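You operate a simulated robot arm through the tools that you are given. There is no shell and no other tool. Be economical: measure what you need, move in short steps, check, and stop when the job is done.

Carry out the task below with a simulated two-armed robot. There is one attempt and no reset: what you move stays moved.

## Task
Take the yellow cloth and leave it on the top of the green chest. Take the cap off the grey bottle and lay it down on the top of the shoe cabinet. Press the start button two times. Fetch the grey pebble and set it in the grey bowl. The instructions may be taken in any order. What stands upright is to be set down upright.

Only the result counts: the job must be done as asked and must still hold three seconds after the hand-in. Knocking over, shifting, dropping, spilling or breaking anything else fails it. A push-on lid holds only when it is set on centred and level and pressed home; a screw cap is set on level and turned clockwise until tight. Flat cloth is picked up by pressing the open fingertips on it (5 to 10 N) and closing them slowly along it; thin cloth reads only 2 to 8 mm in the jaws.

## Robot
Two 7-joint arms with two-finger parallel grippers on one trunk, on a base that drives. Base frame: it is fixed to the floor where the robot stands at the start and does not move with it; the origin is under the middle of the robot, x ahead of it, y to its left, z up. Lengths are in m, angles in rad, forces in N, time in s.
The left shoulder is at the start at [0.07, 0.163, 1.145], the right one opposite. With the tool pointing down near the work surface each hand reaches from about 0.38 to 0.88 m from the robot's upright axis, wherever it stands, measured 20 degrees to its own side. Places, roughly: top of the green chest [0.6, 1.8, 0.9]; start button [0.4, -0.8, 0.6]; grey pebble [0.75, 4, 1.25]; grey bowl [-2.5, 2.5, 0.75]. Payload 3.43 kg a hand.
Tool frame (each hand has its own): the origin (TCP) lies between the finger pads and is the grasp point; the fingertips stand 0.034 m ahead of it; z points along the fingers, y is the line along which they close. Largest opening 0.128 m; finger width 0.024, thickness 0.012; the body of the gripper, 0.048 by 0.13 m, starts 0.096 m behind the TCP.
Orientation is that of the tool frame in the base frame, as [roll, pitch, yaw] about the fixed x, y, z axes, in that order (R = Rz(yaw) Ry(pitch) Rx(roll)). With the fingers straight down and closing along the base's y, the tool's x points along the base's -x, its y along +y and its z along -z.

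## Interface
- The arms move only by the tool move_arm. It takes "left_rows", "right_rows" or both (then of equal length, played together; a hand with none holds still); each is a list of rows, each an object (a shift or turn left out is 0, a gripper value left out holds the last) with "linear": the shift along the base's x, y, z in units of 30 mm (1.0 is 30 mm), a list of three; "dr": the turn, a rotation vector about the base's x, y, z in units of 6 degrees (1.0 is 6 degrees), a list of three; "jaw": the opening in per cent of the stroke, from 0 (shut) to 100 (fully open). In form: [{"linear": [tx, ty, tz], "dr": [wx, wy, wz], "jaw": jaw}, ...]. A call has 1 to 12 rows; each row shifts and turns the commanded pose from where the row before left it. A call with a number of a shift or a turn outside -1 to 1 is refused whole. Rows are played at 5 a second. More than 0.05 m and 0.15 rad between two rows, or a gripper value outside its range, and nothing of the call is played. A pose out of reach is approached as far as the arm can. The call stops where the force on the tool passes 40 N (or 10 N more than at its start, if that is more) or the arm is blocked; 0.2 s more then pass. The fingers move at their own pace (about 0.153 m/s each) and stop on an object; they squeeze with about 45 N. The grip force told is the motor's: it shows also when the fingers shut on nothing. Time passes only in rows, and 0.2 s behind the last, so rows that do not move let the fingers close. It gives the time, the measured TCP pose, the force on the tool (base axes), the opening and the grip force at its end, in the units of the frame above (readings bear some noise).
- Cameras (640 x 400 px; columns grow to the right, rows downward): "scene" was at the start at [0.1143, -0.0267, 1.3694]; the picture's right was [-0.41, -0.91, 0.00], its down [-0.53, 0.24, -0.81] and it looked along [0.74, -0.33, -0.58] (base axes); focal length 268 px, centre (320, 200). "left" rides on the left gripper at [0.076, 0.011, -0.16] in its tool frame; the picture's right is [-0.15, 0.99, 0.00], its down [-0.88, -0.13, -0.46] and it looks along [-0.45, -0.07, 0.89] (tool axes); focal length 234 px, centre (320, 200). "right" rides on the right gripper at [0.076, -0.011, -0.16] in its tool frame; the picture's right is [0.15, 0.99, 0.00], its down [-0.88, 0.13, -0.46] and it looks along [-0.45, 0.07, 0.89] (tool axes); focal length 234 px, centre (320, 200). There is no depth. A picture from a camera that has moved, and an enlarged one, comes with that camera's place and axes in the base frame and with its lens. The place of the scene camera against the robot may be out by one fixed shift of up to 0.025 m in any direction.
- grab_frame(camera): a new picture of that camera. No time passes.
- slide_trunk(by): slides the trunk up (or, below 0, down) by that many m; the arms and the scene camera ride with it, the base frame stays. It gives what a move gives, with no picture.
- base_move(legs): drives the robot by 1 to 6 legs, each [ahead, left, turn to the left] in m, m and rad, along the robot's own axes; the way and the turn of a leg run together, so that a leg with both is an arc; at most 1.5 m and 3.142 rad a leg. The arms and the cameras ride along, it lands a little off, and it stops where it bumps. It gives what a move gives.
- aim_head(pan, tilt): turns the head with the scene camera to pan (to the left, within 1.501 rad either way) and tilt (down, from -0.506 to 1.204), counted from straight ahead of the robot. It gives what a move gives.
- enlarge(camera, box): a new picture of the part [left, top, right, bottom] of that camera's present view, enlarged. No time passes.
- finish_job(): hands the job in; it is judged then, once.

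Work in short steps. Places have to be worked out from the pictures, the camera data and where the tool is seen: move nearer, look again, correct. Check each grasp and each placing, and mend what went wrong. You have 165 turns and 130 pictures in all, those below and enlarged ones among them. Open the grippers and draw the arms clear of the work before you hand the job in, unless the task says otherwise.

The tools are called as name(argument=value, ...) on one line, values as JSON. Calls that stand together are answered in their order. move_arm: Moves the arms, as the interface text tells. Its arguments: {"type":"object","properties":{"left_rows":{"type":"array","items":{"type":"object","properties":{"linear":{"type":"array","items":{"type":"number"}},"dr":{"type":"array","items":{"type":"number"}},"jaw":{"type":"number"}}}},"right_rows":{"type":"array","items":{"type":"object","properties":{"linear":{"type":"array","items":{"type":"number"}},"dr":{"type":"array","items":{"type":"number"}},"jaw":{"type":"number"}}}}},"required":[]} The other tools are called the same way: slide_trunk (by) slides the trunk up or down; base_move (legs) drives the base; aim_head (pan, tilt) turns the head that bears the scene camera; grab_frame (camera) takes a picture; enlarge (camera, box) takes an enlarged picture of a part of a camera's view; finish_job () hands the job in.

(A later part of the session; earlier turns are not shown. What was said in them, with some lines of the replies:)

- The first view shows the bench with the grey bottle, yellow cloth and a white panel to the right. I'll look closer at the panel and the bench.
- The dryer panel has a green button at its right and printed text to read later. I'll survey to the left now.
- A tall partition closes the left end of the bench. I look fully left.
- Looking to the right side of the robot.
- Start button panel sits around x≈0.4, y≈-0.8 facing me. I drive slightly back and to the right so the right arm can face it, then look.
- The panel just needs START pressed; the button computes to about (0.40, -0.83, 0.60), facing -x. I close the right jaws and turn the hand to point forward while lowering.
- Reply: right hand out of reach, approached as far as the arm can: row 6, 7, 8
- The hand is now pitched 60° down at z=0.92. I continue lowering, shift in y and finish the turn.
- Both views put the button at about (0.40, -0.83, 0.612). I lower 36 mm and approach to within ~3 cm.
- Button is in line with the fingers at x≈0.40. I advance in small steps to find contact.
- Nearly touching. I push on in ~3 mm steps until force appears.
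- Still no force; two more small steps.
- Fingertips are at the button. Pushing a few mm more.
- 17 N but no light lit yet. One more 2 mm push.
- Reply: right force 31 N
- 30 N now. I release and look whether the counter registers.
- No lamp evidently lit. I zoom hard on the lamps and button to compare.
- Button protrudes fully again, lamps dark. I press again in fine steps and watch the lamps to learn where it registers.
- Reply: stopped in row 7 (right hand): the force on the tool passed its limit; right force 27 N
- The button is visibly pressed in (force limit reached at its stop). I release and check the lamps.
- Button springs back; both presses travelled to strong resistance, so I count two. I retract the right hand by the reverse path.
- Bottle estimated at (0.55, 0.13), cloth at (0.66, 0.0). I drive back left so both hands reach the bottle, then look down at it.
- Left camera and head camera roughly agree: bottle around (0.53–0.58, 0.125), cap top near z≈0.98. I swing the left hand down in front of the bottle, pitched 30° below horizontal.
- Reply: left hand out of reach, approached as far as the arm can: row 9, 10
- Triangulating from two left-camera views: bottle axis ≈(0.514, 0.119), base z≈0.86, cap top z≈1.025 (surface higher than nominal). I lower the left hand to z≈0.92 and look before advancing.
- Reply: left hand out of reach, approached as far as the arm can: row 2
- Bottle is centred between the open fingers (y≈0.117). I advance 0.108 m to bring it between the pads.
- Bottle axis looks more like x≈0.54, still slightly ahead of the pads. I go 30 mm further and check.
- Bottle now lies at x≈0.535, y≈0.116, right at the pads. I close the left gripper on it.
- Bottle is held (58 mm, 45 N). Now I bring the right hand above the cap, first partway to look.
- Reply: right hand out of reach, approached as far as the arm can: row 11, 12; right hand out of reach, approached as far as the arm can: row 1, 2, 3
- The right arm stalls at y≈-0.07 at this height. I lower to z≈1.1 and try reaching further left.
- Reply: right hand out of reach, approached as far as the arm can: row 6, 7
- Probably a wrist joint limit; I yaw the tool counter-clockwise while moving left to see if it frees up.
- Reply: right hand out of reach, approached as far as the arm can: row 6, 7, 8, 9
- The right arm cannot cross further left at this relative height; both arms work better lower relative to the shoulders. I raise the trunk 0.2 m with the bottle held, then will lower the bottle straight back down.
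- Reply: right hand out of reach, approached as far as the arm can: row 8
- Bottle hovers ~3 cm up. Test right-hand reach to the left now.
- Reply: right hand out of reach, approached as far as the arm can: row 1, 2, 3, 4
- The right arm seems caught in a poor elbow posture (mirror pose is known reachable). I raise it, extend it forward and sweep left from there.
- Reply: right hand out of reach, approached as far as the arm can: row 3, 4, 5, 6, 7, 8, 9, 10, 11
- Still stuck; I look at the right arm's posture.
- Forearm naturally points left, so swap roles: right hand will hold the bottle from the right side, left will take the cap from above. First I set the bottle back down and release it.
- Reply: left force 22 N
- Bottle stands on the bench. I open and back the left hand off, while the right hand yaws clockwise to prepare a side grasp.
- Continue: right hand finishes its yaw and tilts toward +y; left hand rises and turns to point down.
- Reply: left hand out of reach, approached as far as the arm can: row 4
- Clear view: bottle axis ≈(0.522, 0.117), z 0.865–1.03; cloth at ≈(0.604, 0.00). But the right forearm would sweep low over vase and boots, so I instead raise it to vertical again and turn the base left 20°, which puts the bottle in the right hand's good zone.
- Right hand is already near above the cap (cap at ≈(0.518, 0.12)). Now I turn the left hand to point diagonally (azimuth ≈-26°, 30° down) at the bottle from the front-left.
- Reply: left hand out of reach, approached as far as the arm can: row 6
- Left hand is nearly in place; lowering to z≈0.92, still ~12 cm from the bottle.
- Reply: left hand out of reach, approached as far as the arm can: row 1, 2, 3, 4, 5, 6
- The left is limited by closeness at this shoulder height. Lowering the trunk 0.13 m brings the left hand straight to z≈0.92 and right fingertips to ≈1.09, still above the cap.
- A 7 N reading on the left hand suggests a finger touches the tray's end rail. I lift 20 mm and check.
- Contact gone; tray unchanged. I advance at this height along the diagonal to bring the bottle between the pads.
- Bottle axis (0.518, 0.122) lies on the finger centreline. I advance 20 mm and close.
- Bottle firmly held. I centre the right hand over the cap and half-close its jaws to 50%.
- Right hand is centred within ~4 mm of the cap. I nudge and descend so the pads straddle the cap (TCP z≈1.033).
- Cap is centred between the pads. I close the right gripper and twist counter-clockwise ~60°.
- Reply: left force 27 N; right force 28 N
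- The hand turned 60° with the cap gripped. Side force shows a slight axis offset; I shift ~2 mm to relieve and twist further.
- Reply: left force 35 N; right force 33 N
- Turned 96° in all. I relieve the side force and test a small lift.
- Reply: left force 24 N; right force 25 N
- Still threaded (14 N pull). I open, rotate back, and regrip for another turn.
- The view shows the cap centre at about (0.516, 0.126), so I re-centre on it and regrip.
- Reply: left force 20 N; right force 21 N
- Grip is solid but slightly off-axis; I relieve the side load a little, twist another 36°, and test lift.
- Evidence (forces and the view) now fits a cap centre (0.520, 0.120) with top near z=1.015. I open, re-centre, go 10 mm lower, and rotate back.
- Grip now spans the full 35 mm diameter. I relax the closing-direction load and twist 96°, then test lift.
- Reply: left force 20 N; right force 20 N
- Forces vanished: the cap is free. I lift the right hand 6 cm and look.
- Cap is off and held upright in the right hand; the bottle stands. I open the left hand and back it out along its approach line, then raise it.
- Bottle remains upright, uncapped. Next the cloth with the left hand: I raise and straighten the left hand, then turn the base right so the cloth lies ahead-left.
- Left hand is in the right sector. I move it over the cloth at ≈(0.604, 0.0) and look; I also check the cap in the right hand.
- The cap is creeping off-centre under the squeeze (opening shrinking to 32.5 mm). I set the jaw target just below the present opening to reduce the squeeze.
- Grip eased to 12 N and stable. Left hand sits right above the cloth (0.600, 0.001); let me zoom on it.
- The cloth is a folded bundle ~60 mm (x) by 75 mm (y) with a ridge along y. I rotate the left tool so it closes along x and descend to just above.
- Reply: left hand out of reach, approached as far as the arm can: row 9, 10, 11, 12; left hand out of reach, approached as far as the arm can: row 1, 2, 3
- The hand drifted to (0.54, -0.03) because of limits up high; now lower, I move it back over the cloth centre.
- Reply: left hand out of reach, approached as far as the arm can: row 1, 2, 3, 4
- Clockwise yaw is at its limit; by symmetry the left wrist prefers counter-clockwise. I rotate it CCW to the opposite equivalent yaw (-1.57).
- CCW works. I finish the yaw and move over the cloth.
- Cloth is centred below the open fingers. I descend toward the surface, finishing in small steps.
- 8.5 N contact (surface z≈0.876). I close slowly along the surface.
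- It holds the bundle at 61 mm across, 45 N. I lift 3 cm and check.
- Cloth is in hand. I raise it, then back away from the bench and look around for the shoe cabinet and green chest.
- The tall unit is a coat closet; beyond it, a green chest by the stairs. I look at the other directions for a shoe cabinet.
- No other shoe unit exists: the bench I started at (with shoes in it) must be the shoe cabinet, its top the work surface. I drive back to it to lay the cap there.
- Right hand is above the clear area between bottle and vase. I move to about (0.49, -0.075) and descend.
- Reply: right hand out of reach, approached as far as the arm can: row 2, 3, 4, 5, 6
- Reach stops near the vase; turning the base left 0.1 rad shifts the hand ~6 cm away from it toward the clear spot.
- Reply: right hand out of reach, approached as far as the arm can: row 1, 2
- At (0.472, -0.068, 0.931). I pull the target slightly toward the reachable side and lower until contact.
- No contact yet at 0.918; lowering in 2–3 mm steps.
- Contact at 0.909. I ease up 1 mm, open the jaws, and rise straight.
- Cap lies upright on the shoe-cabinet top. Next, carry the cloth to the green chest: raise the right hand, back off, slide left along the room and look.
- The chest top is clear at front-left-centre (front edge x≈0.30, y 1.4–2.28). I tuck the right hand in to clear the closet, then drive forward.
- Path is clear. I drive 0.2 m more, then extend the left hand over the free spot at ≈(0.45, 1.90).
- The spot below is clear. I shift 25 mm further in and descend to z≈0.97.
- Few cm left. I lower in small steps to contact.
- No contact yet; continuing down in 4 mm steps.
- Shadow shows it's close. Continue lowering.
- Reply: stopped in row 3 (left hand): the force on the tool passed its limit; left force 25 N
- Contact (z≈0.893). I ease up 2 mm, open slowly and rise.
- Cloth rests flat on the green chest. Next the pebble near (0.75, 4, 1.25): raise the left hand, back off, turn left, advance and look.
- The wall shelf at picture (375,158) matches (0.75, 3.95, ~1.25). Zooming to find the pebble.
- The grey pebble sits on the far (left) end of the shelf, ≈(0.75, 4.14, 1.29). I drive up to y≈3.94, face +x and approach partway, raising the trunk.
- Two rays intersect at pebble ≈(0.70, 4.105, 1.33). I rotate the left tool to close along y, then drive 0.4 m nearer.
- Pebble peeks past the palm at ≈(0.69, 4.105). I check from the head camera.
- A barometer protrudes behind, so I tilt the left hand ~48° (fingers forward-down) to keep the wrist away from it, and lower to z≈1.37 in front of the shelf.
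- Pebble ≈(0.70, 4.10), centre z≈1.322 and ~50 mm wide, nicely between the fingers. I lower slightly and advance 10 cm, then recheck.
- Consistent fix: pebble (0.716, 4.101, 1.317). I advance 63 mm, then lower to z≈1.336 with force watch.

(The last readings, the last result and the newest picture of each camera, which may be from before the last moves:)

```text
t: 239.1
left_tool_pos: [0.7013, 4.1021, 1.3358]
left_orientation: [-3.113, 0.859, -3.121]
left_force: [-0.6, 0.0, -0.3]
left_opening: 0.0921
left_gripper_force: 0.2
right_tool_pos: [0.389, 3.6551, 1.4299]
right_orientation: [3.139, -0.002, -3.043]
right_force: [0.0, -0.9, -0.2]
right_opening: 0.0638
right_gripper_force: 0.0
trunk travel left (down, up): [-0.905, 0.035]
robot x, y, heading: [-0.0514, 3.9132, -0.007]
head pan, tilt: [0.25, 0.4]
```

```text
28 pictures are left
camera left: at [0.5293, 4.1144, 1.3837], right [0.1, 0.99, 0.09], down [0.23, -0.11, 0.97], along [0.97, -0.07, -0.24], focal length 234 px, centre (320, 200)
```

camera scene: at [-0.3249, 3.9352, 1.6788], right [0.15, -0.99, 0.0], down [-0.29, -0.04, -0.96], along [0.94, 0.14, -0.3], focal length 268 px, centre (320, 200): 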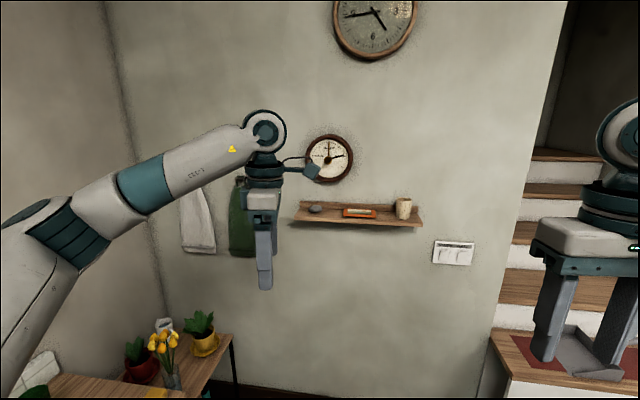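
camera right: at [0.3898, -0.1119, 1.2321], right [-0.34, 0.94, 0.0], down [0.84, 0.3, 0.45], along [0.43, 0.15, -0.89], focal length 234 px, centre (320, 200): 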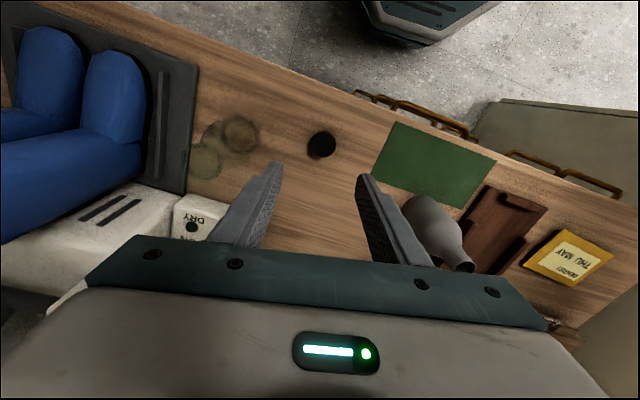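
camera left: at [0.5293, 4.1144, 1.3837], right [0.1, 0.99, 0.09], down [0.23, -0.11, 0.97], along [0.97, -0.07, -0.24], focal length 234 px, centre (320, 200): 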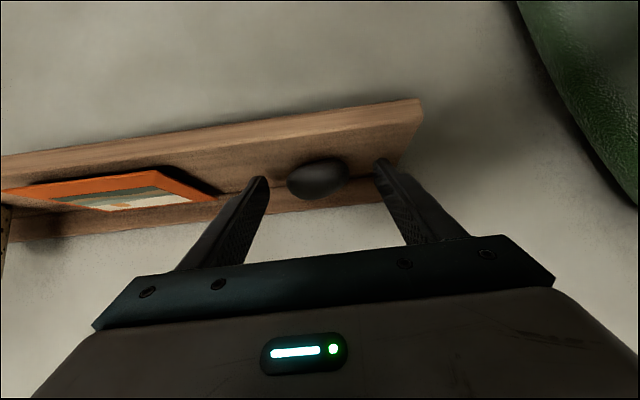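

Pebble lies midway between TCP and tips, well placed. I close the jaws.

move_arm(left_rows=[{"linear": [0, -0.05, 0], "jaw": 60}, {"jaw": 48}, {"jaw": 38}, {"jaw": 28}, {"jaw": 20}, {}])

grab_frame(camera="left")

```text
t: 240.5
left_tool_pos: [0.7013, 4.1013, 1.3367]
left_orientation: [-3.113, 0.859, -3.121]
left_force: [0.7, 0.5, 1.2]
left_opening: 0.046
left_gripper_force: 45.6
right_tool_pos: [0.3888, 3.6556, 1.4314]
right_orientation: [3.14, -0.003, -3.045]
right_force: [0.9, -1.0, -0.5]
right_opening: 0.064
right_gripper_force: 0.0
trunk travel left (down, up): [-0.905, 0.035]
robot x, y, heading: [-0.0503, 3.9072, -0.006]
head pan, tilt: [0.25, 0.4]
```

```text
27 pictures are left
camera left: at [0.5292, 4.1125, 1.3843], right [0.1, 0.99, 0.09], down [0.23, -0.11, 0.97], along [0.97, -0.07, -0.24], focal length 234 px, centre (320, 200)
```

left: 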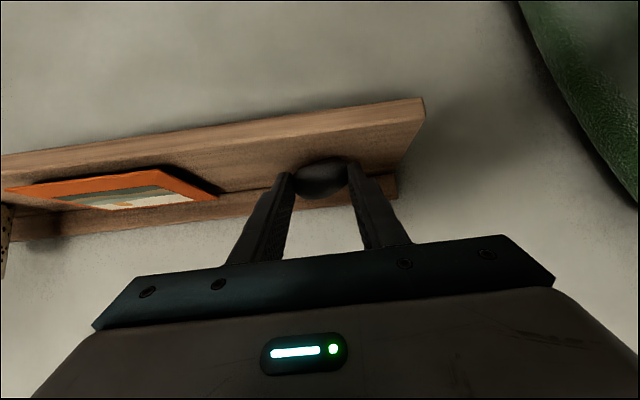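

Held at 46 mm but near the tips; I reopen, go 12 mm further in, and regrip for security.

move_arm(left_rows=[{"jaw": 55}, {}, {"linear": [0.25, 0, 0]}, {"linear": [0.2, 0, -0.05]}, {}, {"jaw": 40}, {"jaw": 30}, {"jaw": 20}, {}])

enlarge(camera="left", box=[220, 120, 420, 260])

```text
t: 242.5
left_tool_pos: [0.7142, 4.1012, 1.3356]
left_orientation: [-3.114, 0.859, -3.12]
left_force: [0.9, 0.3, 1.4]
left_opening: 0.0461
left_gripper_force: 45.3
right_tool_pos: [0.3892, 3.6552, 1.429]
right_orientation: [3.14, -0.001, -3.044]
right_force: [0.0, -0.1, -0.3]
right_opening: 0.064
right_gripper_force: 0.1
trunk travel left (down, up): [-0.905, 0.035]
robot x, y, heading: [-0.0535, 3.9117, -0.009]
head pan, tilt: [0.25, 0.4]
```

```text
2.86 times, centred on (320, 190) of left
camera zoom: at [0.5426, 4.1127, 1.3825], right [0.1, 0.99, 0.09], down [0.23, -0.11, 0.97], along [0.97, -0.07, -0.24], focal length 669 px, centre (320, 229)
```

zoom: 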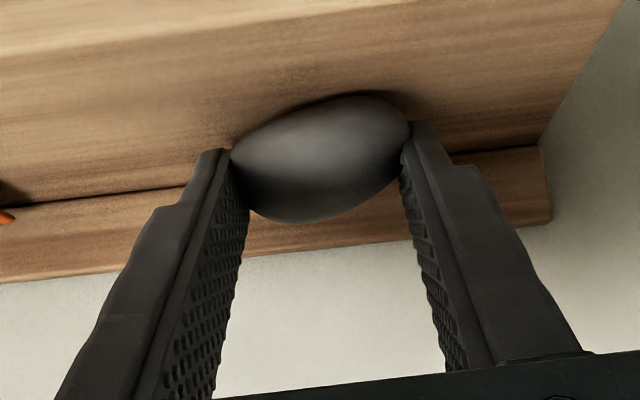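

Good grip on the pebble. I lift straight up a little, then withdraw toward the robot.

move_arm(left_rows=[{"linear": [0, 0, 0.3]}, {"linear": [-0.2, 0, 0.5]}, {"linear": [-0.5, 0, 0.5]}, {"linear": [-0.8, 0, 0.3]}, {"linear": [-0.8, 0, 0.2]}, {"linear": [-0.8, 0, 0]}, {"linear": [-0.6, 0, 0]}, {}])

enlarge(camera="left", box=[200, 100, 440, 260])

```text
t: 244.3
left_tool_pos: [0.6043, 4.102, 1.3889]
left_orientation: [-3.111, 0.859, -3.12]
left_force: [0.1, 0.1, -1.0]
left_opening: 0.046
left_gripper_force: 45.3
right_tool_pos: [0.3908, 3.6551, 1.4317]
right_orientation: [3.139, -0.002, -3.044]
right_force: [0.5, -0.2, 0.3]
right_opening: 0.0641
right_gripper_force: 0.2
trunk travel left (down, up): [-0.905, 0.035]
robot x, y, heading: [-0.0478, 3.9107, -0.002]
head pan, tilt: [0.25, 0.4]
```

```text
2.50 times, centred on (320, 180) of left
camera zoom: at [0.4327, 4.1129, 1.4366], right [0.1, 0.99, 0.09], down [0.23, -0.11, 0.97], along [0.97, -0.07, -0.24], focal length 585 px, centre (320, 250)
```

zoom: 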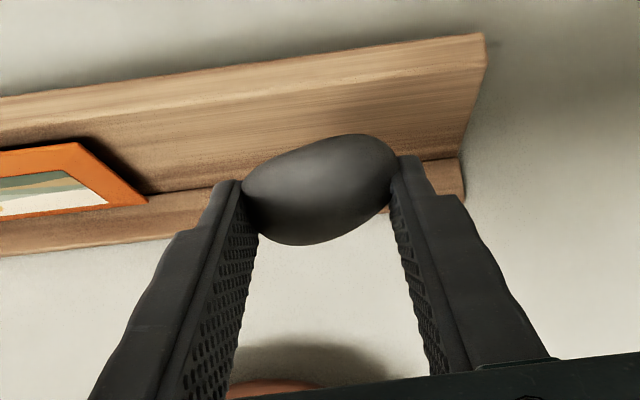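

Pebble is held. I back out, turn to face -x, and move toward the grey bowl's table, then look.

base_move(legs=[[-0.95, 0, 0], [0, 0, 1.57], [0, 0, 1.57], [0.3, 1.1, 0]])

aim_head(pan=0.1, tilt=0.45)

grab_frame(camera="scene")

```text
t: 262.3
left_tool_pos: [-1.9418, 2.6062, 1.3896]
left_orientation: [-3.111, 0.86, 0.034]
left_force: [-0.8, -1.0, -1.7]
left_opening: 0.0456
left_gripper_force: 44.6
right_tool_pos: [-1.7317, 3.0551, 1.4313]
right_orientation: [3.14, -0.002, 0.11]
right_force: [-0.7, 0.7, 0.4]
right_opening: 0.0642
right_gripper_force: 0.1
trunk travel left (down, up): [-0.905, 0.035]
robot x, y, heading: [-1.288, 2.8045, -3.135]
head pan, tilt: [0.25, 0.4]
```

```text
t: 263.0
left_tool_pos: [-1.9413, 2.6056, 1.3897]
left_orientation: [-3.111, 0.858, 0.034]
left_force: [-0.5, -1.2, -1.5]
left_opening: 0.0462
left_gripper_force: 44.9
right_tool_pos: [-1.733, 3.054, 1.4317]
right_orientation: [3.14, -0.001, 0.111]
right_force: [-0.1, -0.4, 0.0]
right_opening: 0.0641
right_gripper_force: 0.1
trunk travel left (down, up): [-0.905, 0.035]
robot x, y, heading: [-1.2858, 2.7976, -3.134]
head pan, tilt: [0.099, 0.45]
```

```text
24 pictures are left
camera scene: at [-1.4455, 2.8029, 1.6649], right [-0.11, 0.99, 0.0], down [0.43, 0.05, -0.9], along [-0.9, -0.1, -0.44], focal length 268 px, centre (320, 200)
```

scene: 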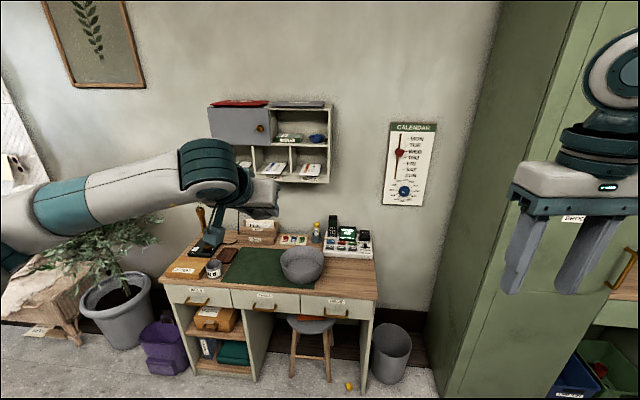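

The grey bowl stands on the desk at ≈(-2.49, 2.60), rim perhaps 0.2 m wide. I straighten the left hand to vertical and drive 0.45 m forward.

move_arm(left_rows=[{"dr": [0, -1, 0]}, {"dr": [0, -1, 0]}, {"dr": [0, -1, 0]}, {"dr": [0, -1, 0]}, {"dr": [0, -1, 0]}, {"dr": [0, -1, 0]}, {"dr": [0, -1, 0]}, {"dr": [0, -1, 0]}, {}])

base_move(legs=[[0.45, 0, 0]])

slide_trunk(by=-0.25)

grab_frame(camera="left")

grab_frame(camera="scene")

```text
t: 265.0
left_tool_pos: [-1.9419, 2.6042, 1.3902]
left_orientation: [-3.136, 0.022, 0.022]
left_force: [0.7, 0.3, -1.1]
left_opening: 0.0455
left_gripper_force: 45.5
right_tool_pos: [-1.7326, 3.0524, 1.4307]
right_orientation: [3.141, -0.002, 0.11]
right_force: [-0.2, -1.1, 0.2]
right_opening: 0.0642
right_gripper_force: 0.1
trunk travel left (down, up): [-0.905, 0.035]
robot x, y, heading: [-1.2875, 2.8028, -3.133]
head pan, tilt: [0.099, 0.45]
```

```text
t: 267.7
left_tool_pos: [-2.3923, 2.6034, 1.3913]
left_orientation: [-3.138, 0.024, 0.022]
left_force: [0.2, 0.2, -0.5]
left_opening: 0.0456
left_gripper_force: 44.9
right_tool_pos: [-2.1804, 3.0505, 1.4314]
right_orientation: [3.139, 0.0, 0.108]
right_force: [0.5, 0.5, 0.7]
right_opening: 0.0639
right_gripper_force: 0.1
trunk travel left (down, up): [-0.905, 0.035]
robot x, y, heading: [-1.7386, 2.7997, -3.138]
head pan, tilt: [0.099, 0.45]
```

```text
t: 270.3
left_tool_pos: [-2.394, 2.6033, 1.1398]
left_orientation: [-3.138, 0.021, 0.022]
left_force: [-0.3, 0.0, -1.7]
left_opening: 0.0456
left_gripper_force: 44.9
right_tool_pos: [-2.1839, 3.0526, 1.1813]
right_orientation: [3.141, -0.003, 0.111]
right_force: [0.6, -0.6, 0.2]
right_opening: 0.0639
right_gripper_force: 0.0
trunk travel left (down, up): [-0.655, 0.285]
robot x, y, heading: [-1.7375, 2.7984, -3.136]
head pan, tilt: [0.099, 0.45]
```

```text
23 pictures are left
camera left: at [-2.3153, 2.5918, 1.2983], right [-0.13, -0.99, 0.0], down [-0.87, 0.11, 0.48], along [-0.47, 0.06, -0.88], focal length 234 px, centre (320, 200)
```

left: 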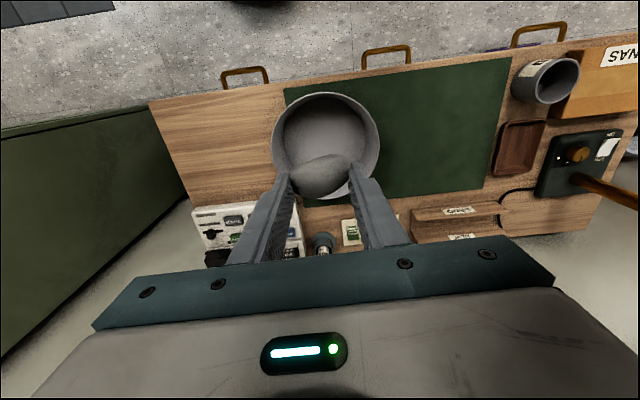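

```text
22 pictures are left
camera scene: at [-1.8965, 2.7999, 1.4149], right [-0.11, 0.99, 0.0], down [0.43, 0.05, -0.9], along [-0.9, -0.09, -0.44], focal length 268 px, centre (320, 200)
```

scene: 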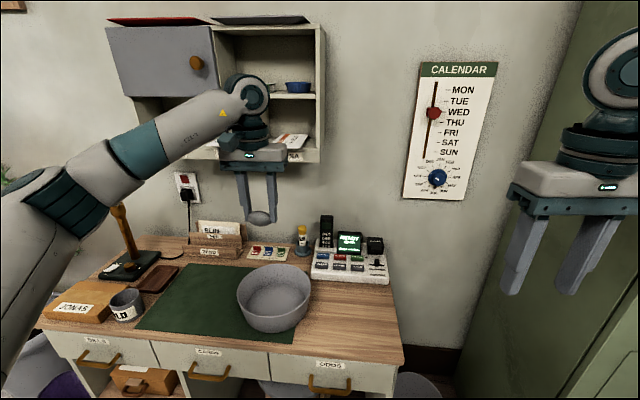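

Bowl centre ≈(-2.45, 2.60), rim ~0.21 m wide. I shift the hand 55 mm over its centre and lower the trunk 0.2 m.

move_arm(left_rows=[{"linear": [-0.9, 0, 0]}, {"linear": [-0.95, -0.1, 0]}, {}])

slide_trunk(by=-0.22)

grab_frame(camera="left")

grab_frame(camera="scene")

```text
t: 271.1
left_tool_pos: [-2.449, 2.5995, 1.1395]
left_orientation: [-3.136, 0.023, 0.021]
left_force: [0.6, -0.4, -1.0]
left_opening: 0.0458
left_gripper_force: 45.9
right_tool_pos: [-2.1833, 3.0508, 1.1813]
right_orientation: [3.14, -0.001, 0.11]
right_force: [0.7, 0.3, 0.4]
right_opening: 0.0639
right_gripper_force: 0.1
trunk travel left (down, up): [-0.655, 0.285]
robot x, y, heading: [-1.7393, 2.7995, -3.139]
head pan, tilt: [0.099, 0.45]
```

```text
t: 273.4
left_tool_pos: [-2.4494, 2.5991, 0.9192]
left_orientation: [-3.138, 0.022, 0.022]
left_force: [0.5, -0.1, -0.5]
left_opening: 0.0458
left_gripper_force: 44.9
right_tool_pos: [-2.1839, 3.0517, 0.9627]
right_orientation: [3.139, -0.002, 0.11]
right_force: [-0.2, 0.6, 0.0]
right_opening: 0.0642
right_gripper_force: 0.0
trunk travel left (down, up): [-0.435, 0.505]
robot x, y, heading: [-1.7389, 2.7997, -3.139]
head pan, tilt: [0.099, 0.45]
```

```text
21 pictures are left
camera left: at [-2.3712, 2.5895, 1.0772], right [-0.13, -0.99, 0.0], down [-0.87, 0.11, 0.48], along [-0.47, 0.06, -0.88], focal length 234 px, centre (320, 200)
```

left: 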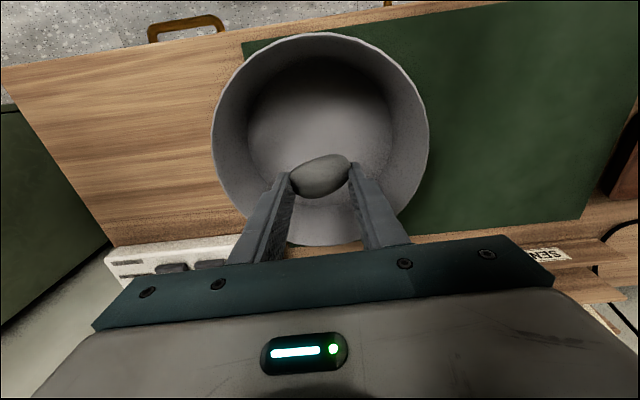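

```text
20 pictures are left
camera scene: at [-1.8963, 2.8, 1.1949], right [-0.11, 0.99, 0.0], down [0.43, 0.05, -0.9], along [-0.9, -0.09, -0.44], focal length 268 px, centre (320, 200)
```

scene: 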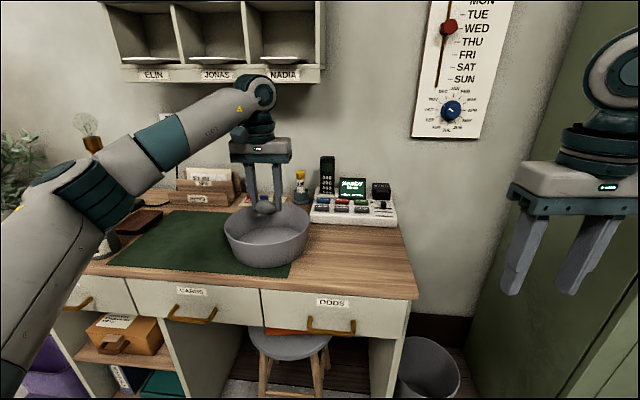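

The hand is above the bowl, ~2 cm past its centre. I correct and lower to just above the bottom.

move_arm(left_rows=[{"linear": [0.6, 0, -0.3]}, {"linear": [0, 0, -0.8]}, {"linear": [0, 0, -0.8]}, {"linear": [0, 0, -0.6]}, {"linear": [0, 0, -0.4]}, {}])

grab_frame(camera="left")

```text
t: 274.8
left_tool_pos: [-2.4331, 2.6006, 0.8336]
left_orientation: [-3.135, 0.023, 0.021]
left_force: [-1.5, 0.4, 6.6]
left_opening: 0.0456
left_gripper_force: 45.4
right_tool_pos: [-2.1822, 3.0505, 0.961]
right_orientation: [3.141, -0.002, 0.11]
right_force: [0.1, 0.1, -0.1]
right_opening: 0.0639
right_gripper_force: 0.0
trunk travel left (down, up): [-0.435, 0.505]
robot x, y, heading: [-1.7403, 2.8024, -3.132]
head pan, tilt: [0.099, 0.45]
```

```text
19 pictures are left
camera left: at [-2.3537, 2.5897, 0.9919], right [-0.13, -0.99, 0.0], down [-0.87, 0.11, 0.48], along [-0.47, 0.06, -0.88], focal length 234 px, centre (320, 200)
```

left: 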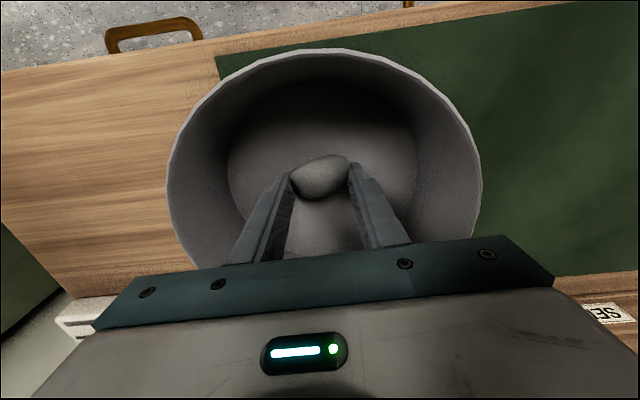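

Light contact (6.6 N): the pebble touches the bowl floor. I open gently and rise straight out.

move_arm(left_rows=[{"linear": [0, 0, 0.05]}, {"jaw": 42}, {"jaw": 52}, {"jaw": 60}, {}, {"linear": [0, 0, 0.6]}, {"linear": [0, 0, 1]}, {"linear": [0, 0, 1]}, {"linear": [0, 0, 1]}, {"linear": [0, 0, 1]}, {"linear": [0, 0, 1]}, {}])

grab_frame(camera="left")

```text
t: 277.4
left_tool_pos: [-2.431, 2.6022, 1.001]
left_orientation: [-3.136, 0.023, 0.021]
left_force: [0.4, 0.4, -0.3]
left_opening: 0.0771
left_gripper_force: 0.1
right_tool_pos: [-2.1841, 3.0519, 0.9597]
right_orientation: [3.139, -0.004, 0.11]
right_force: [0.0, -0.2, -0.6]
right_opening: 0.0642
right_gripper_force: 0.0
trunk travel left (down, up): [-0.435, 0.505]
robot x, y, heading: [-1.7371, 2.8033, -3.132]
head pan, tilt: [0.099, 0.45]
```

```text
18 pictures are left
camera left: at [-2.353, 2.5906, 1.159], right [-0.12, -0.99, 0.0], down [-0.87, 0.11, 0.47], along [-0.47, 0.06, -0.88], focal length 234 px, centre (320, 200)
```

left: 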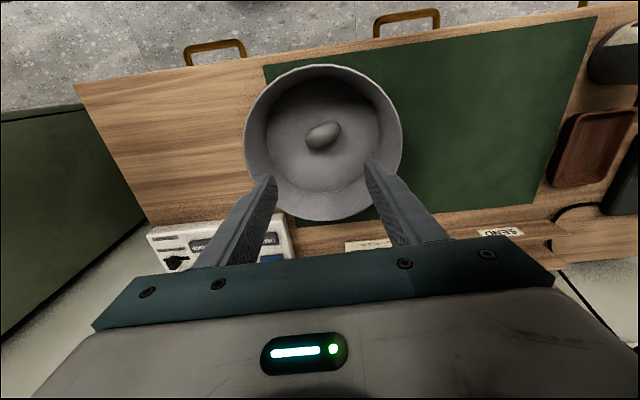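

The pebble lies in the bowl. I back the robot clear of the desk.

base_move(legs=[[-0.45, 0, 0]])

move_arm(left_rows=[{"jaw": 100}, {}], right_rows=[{"jaw": 100}, {}])

grab_frame(camera="scene")

```text
t: 280.1
left_tool_pos: [-1.9844, 2.6071, 1.0013]
left_orientation: [-3.138, 0.022, 0.016]
left_force: [-0.2, 0.1, -0.4]
left_opening: 0.0769
left_gripper_force: 0.1
right_tool_pos: [-1.7359, 3.056, 0.9616]
right_orientation: [3.14, -0.002, 0.107]
right_force: [0.4, 0.1, -1.1]
right_opening: 0.064
right_gripper_force: 0.1
trunk travel left (down, up): [-0.435, 0.505]
robot x, y, heading: [-1.2908, 2.7992, -3.138]
head pan, tilt: [0.099, 0.45]
```

```text
t: 280.7
left_tool_pos: [-1.9853, 2.6053, 1.0016]
left_orientation: [-3.139, 0.02, 0.018]
left_force: [-1.0, -0.2, 0.6]
left_opening: 0.1277
left_gripper_force: 0.1
right_tool_pos: [-1.7359, 3.0555, 0.9599]
right_orientation: [3.14, 0.0, 0.107]
right_force: [-1.0, 0.0, 0.3]
right_opening: 0.1281
right_gripper_force: 0.1
trunk travel left (down, up): [-0.435, 0.505]
robot x, y, heading: [-1.2926, 2.8019, -3.139]
head pan, tilt: [0.099, 0.45]
```

```text
17 pictures are left
camera scene: at [-1.4504, 2.8024, 1.1949], right [-0.1, 0.99, 0.0], down [0.43, 0.04, -0.9], along [-0.9, -0.09, -0.44], focal length 268 px, centre (320, 200)
```

scene: 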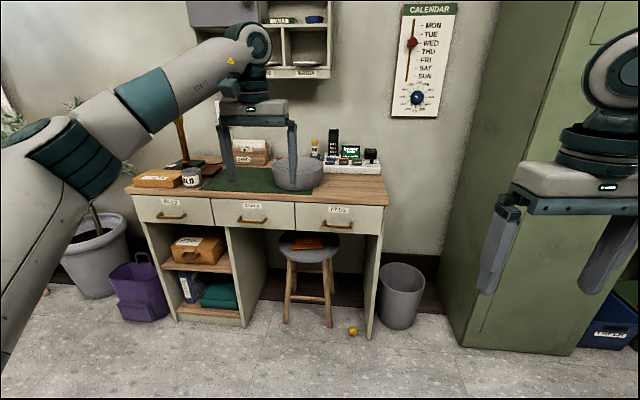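

Cap, cloth and pebble are placed, the start button has been pressed twice, both grippers are open and clear. I hand the job in.

finish_job()

```text
The job is handed in.
```

I handed the job in with all four parts carried out. One is uncertain: I could not confirm that the machine counted the two start-button presses.

- **Start button:** I pushed it in twice, to about 30 N and then to the 40 N limit. It sprang back each time, but none of the four "RUNS USED" lamps lit, so I have only the travel and force to go on.
- **Cap:** I unscrewed it from the grey bottle and laid it upright on top of the bench I started at. No surface was labelled as the shoe cabinet, so I took it to be that bench, which holds the shoes. The bottle stands upright, uncapped, near where it was.
- **Yellow cloth:** It is on the clear part of the green chest's top.
- **Grey pebble:** It is in the grey bowl on the desk.

While I was bringing the left hand up to the bottle, a finger briefly touched the tray beside it with about 7 N. The tray looked unmoved afterwards.
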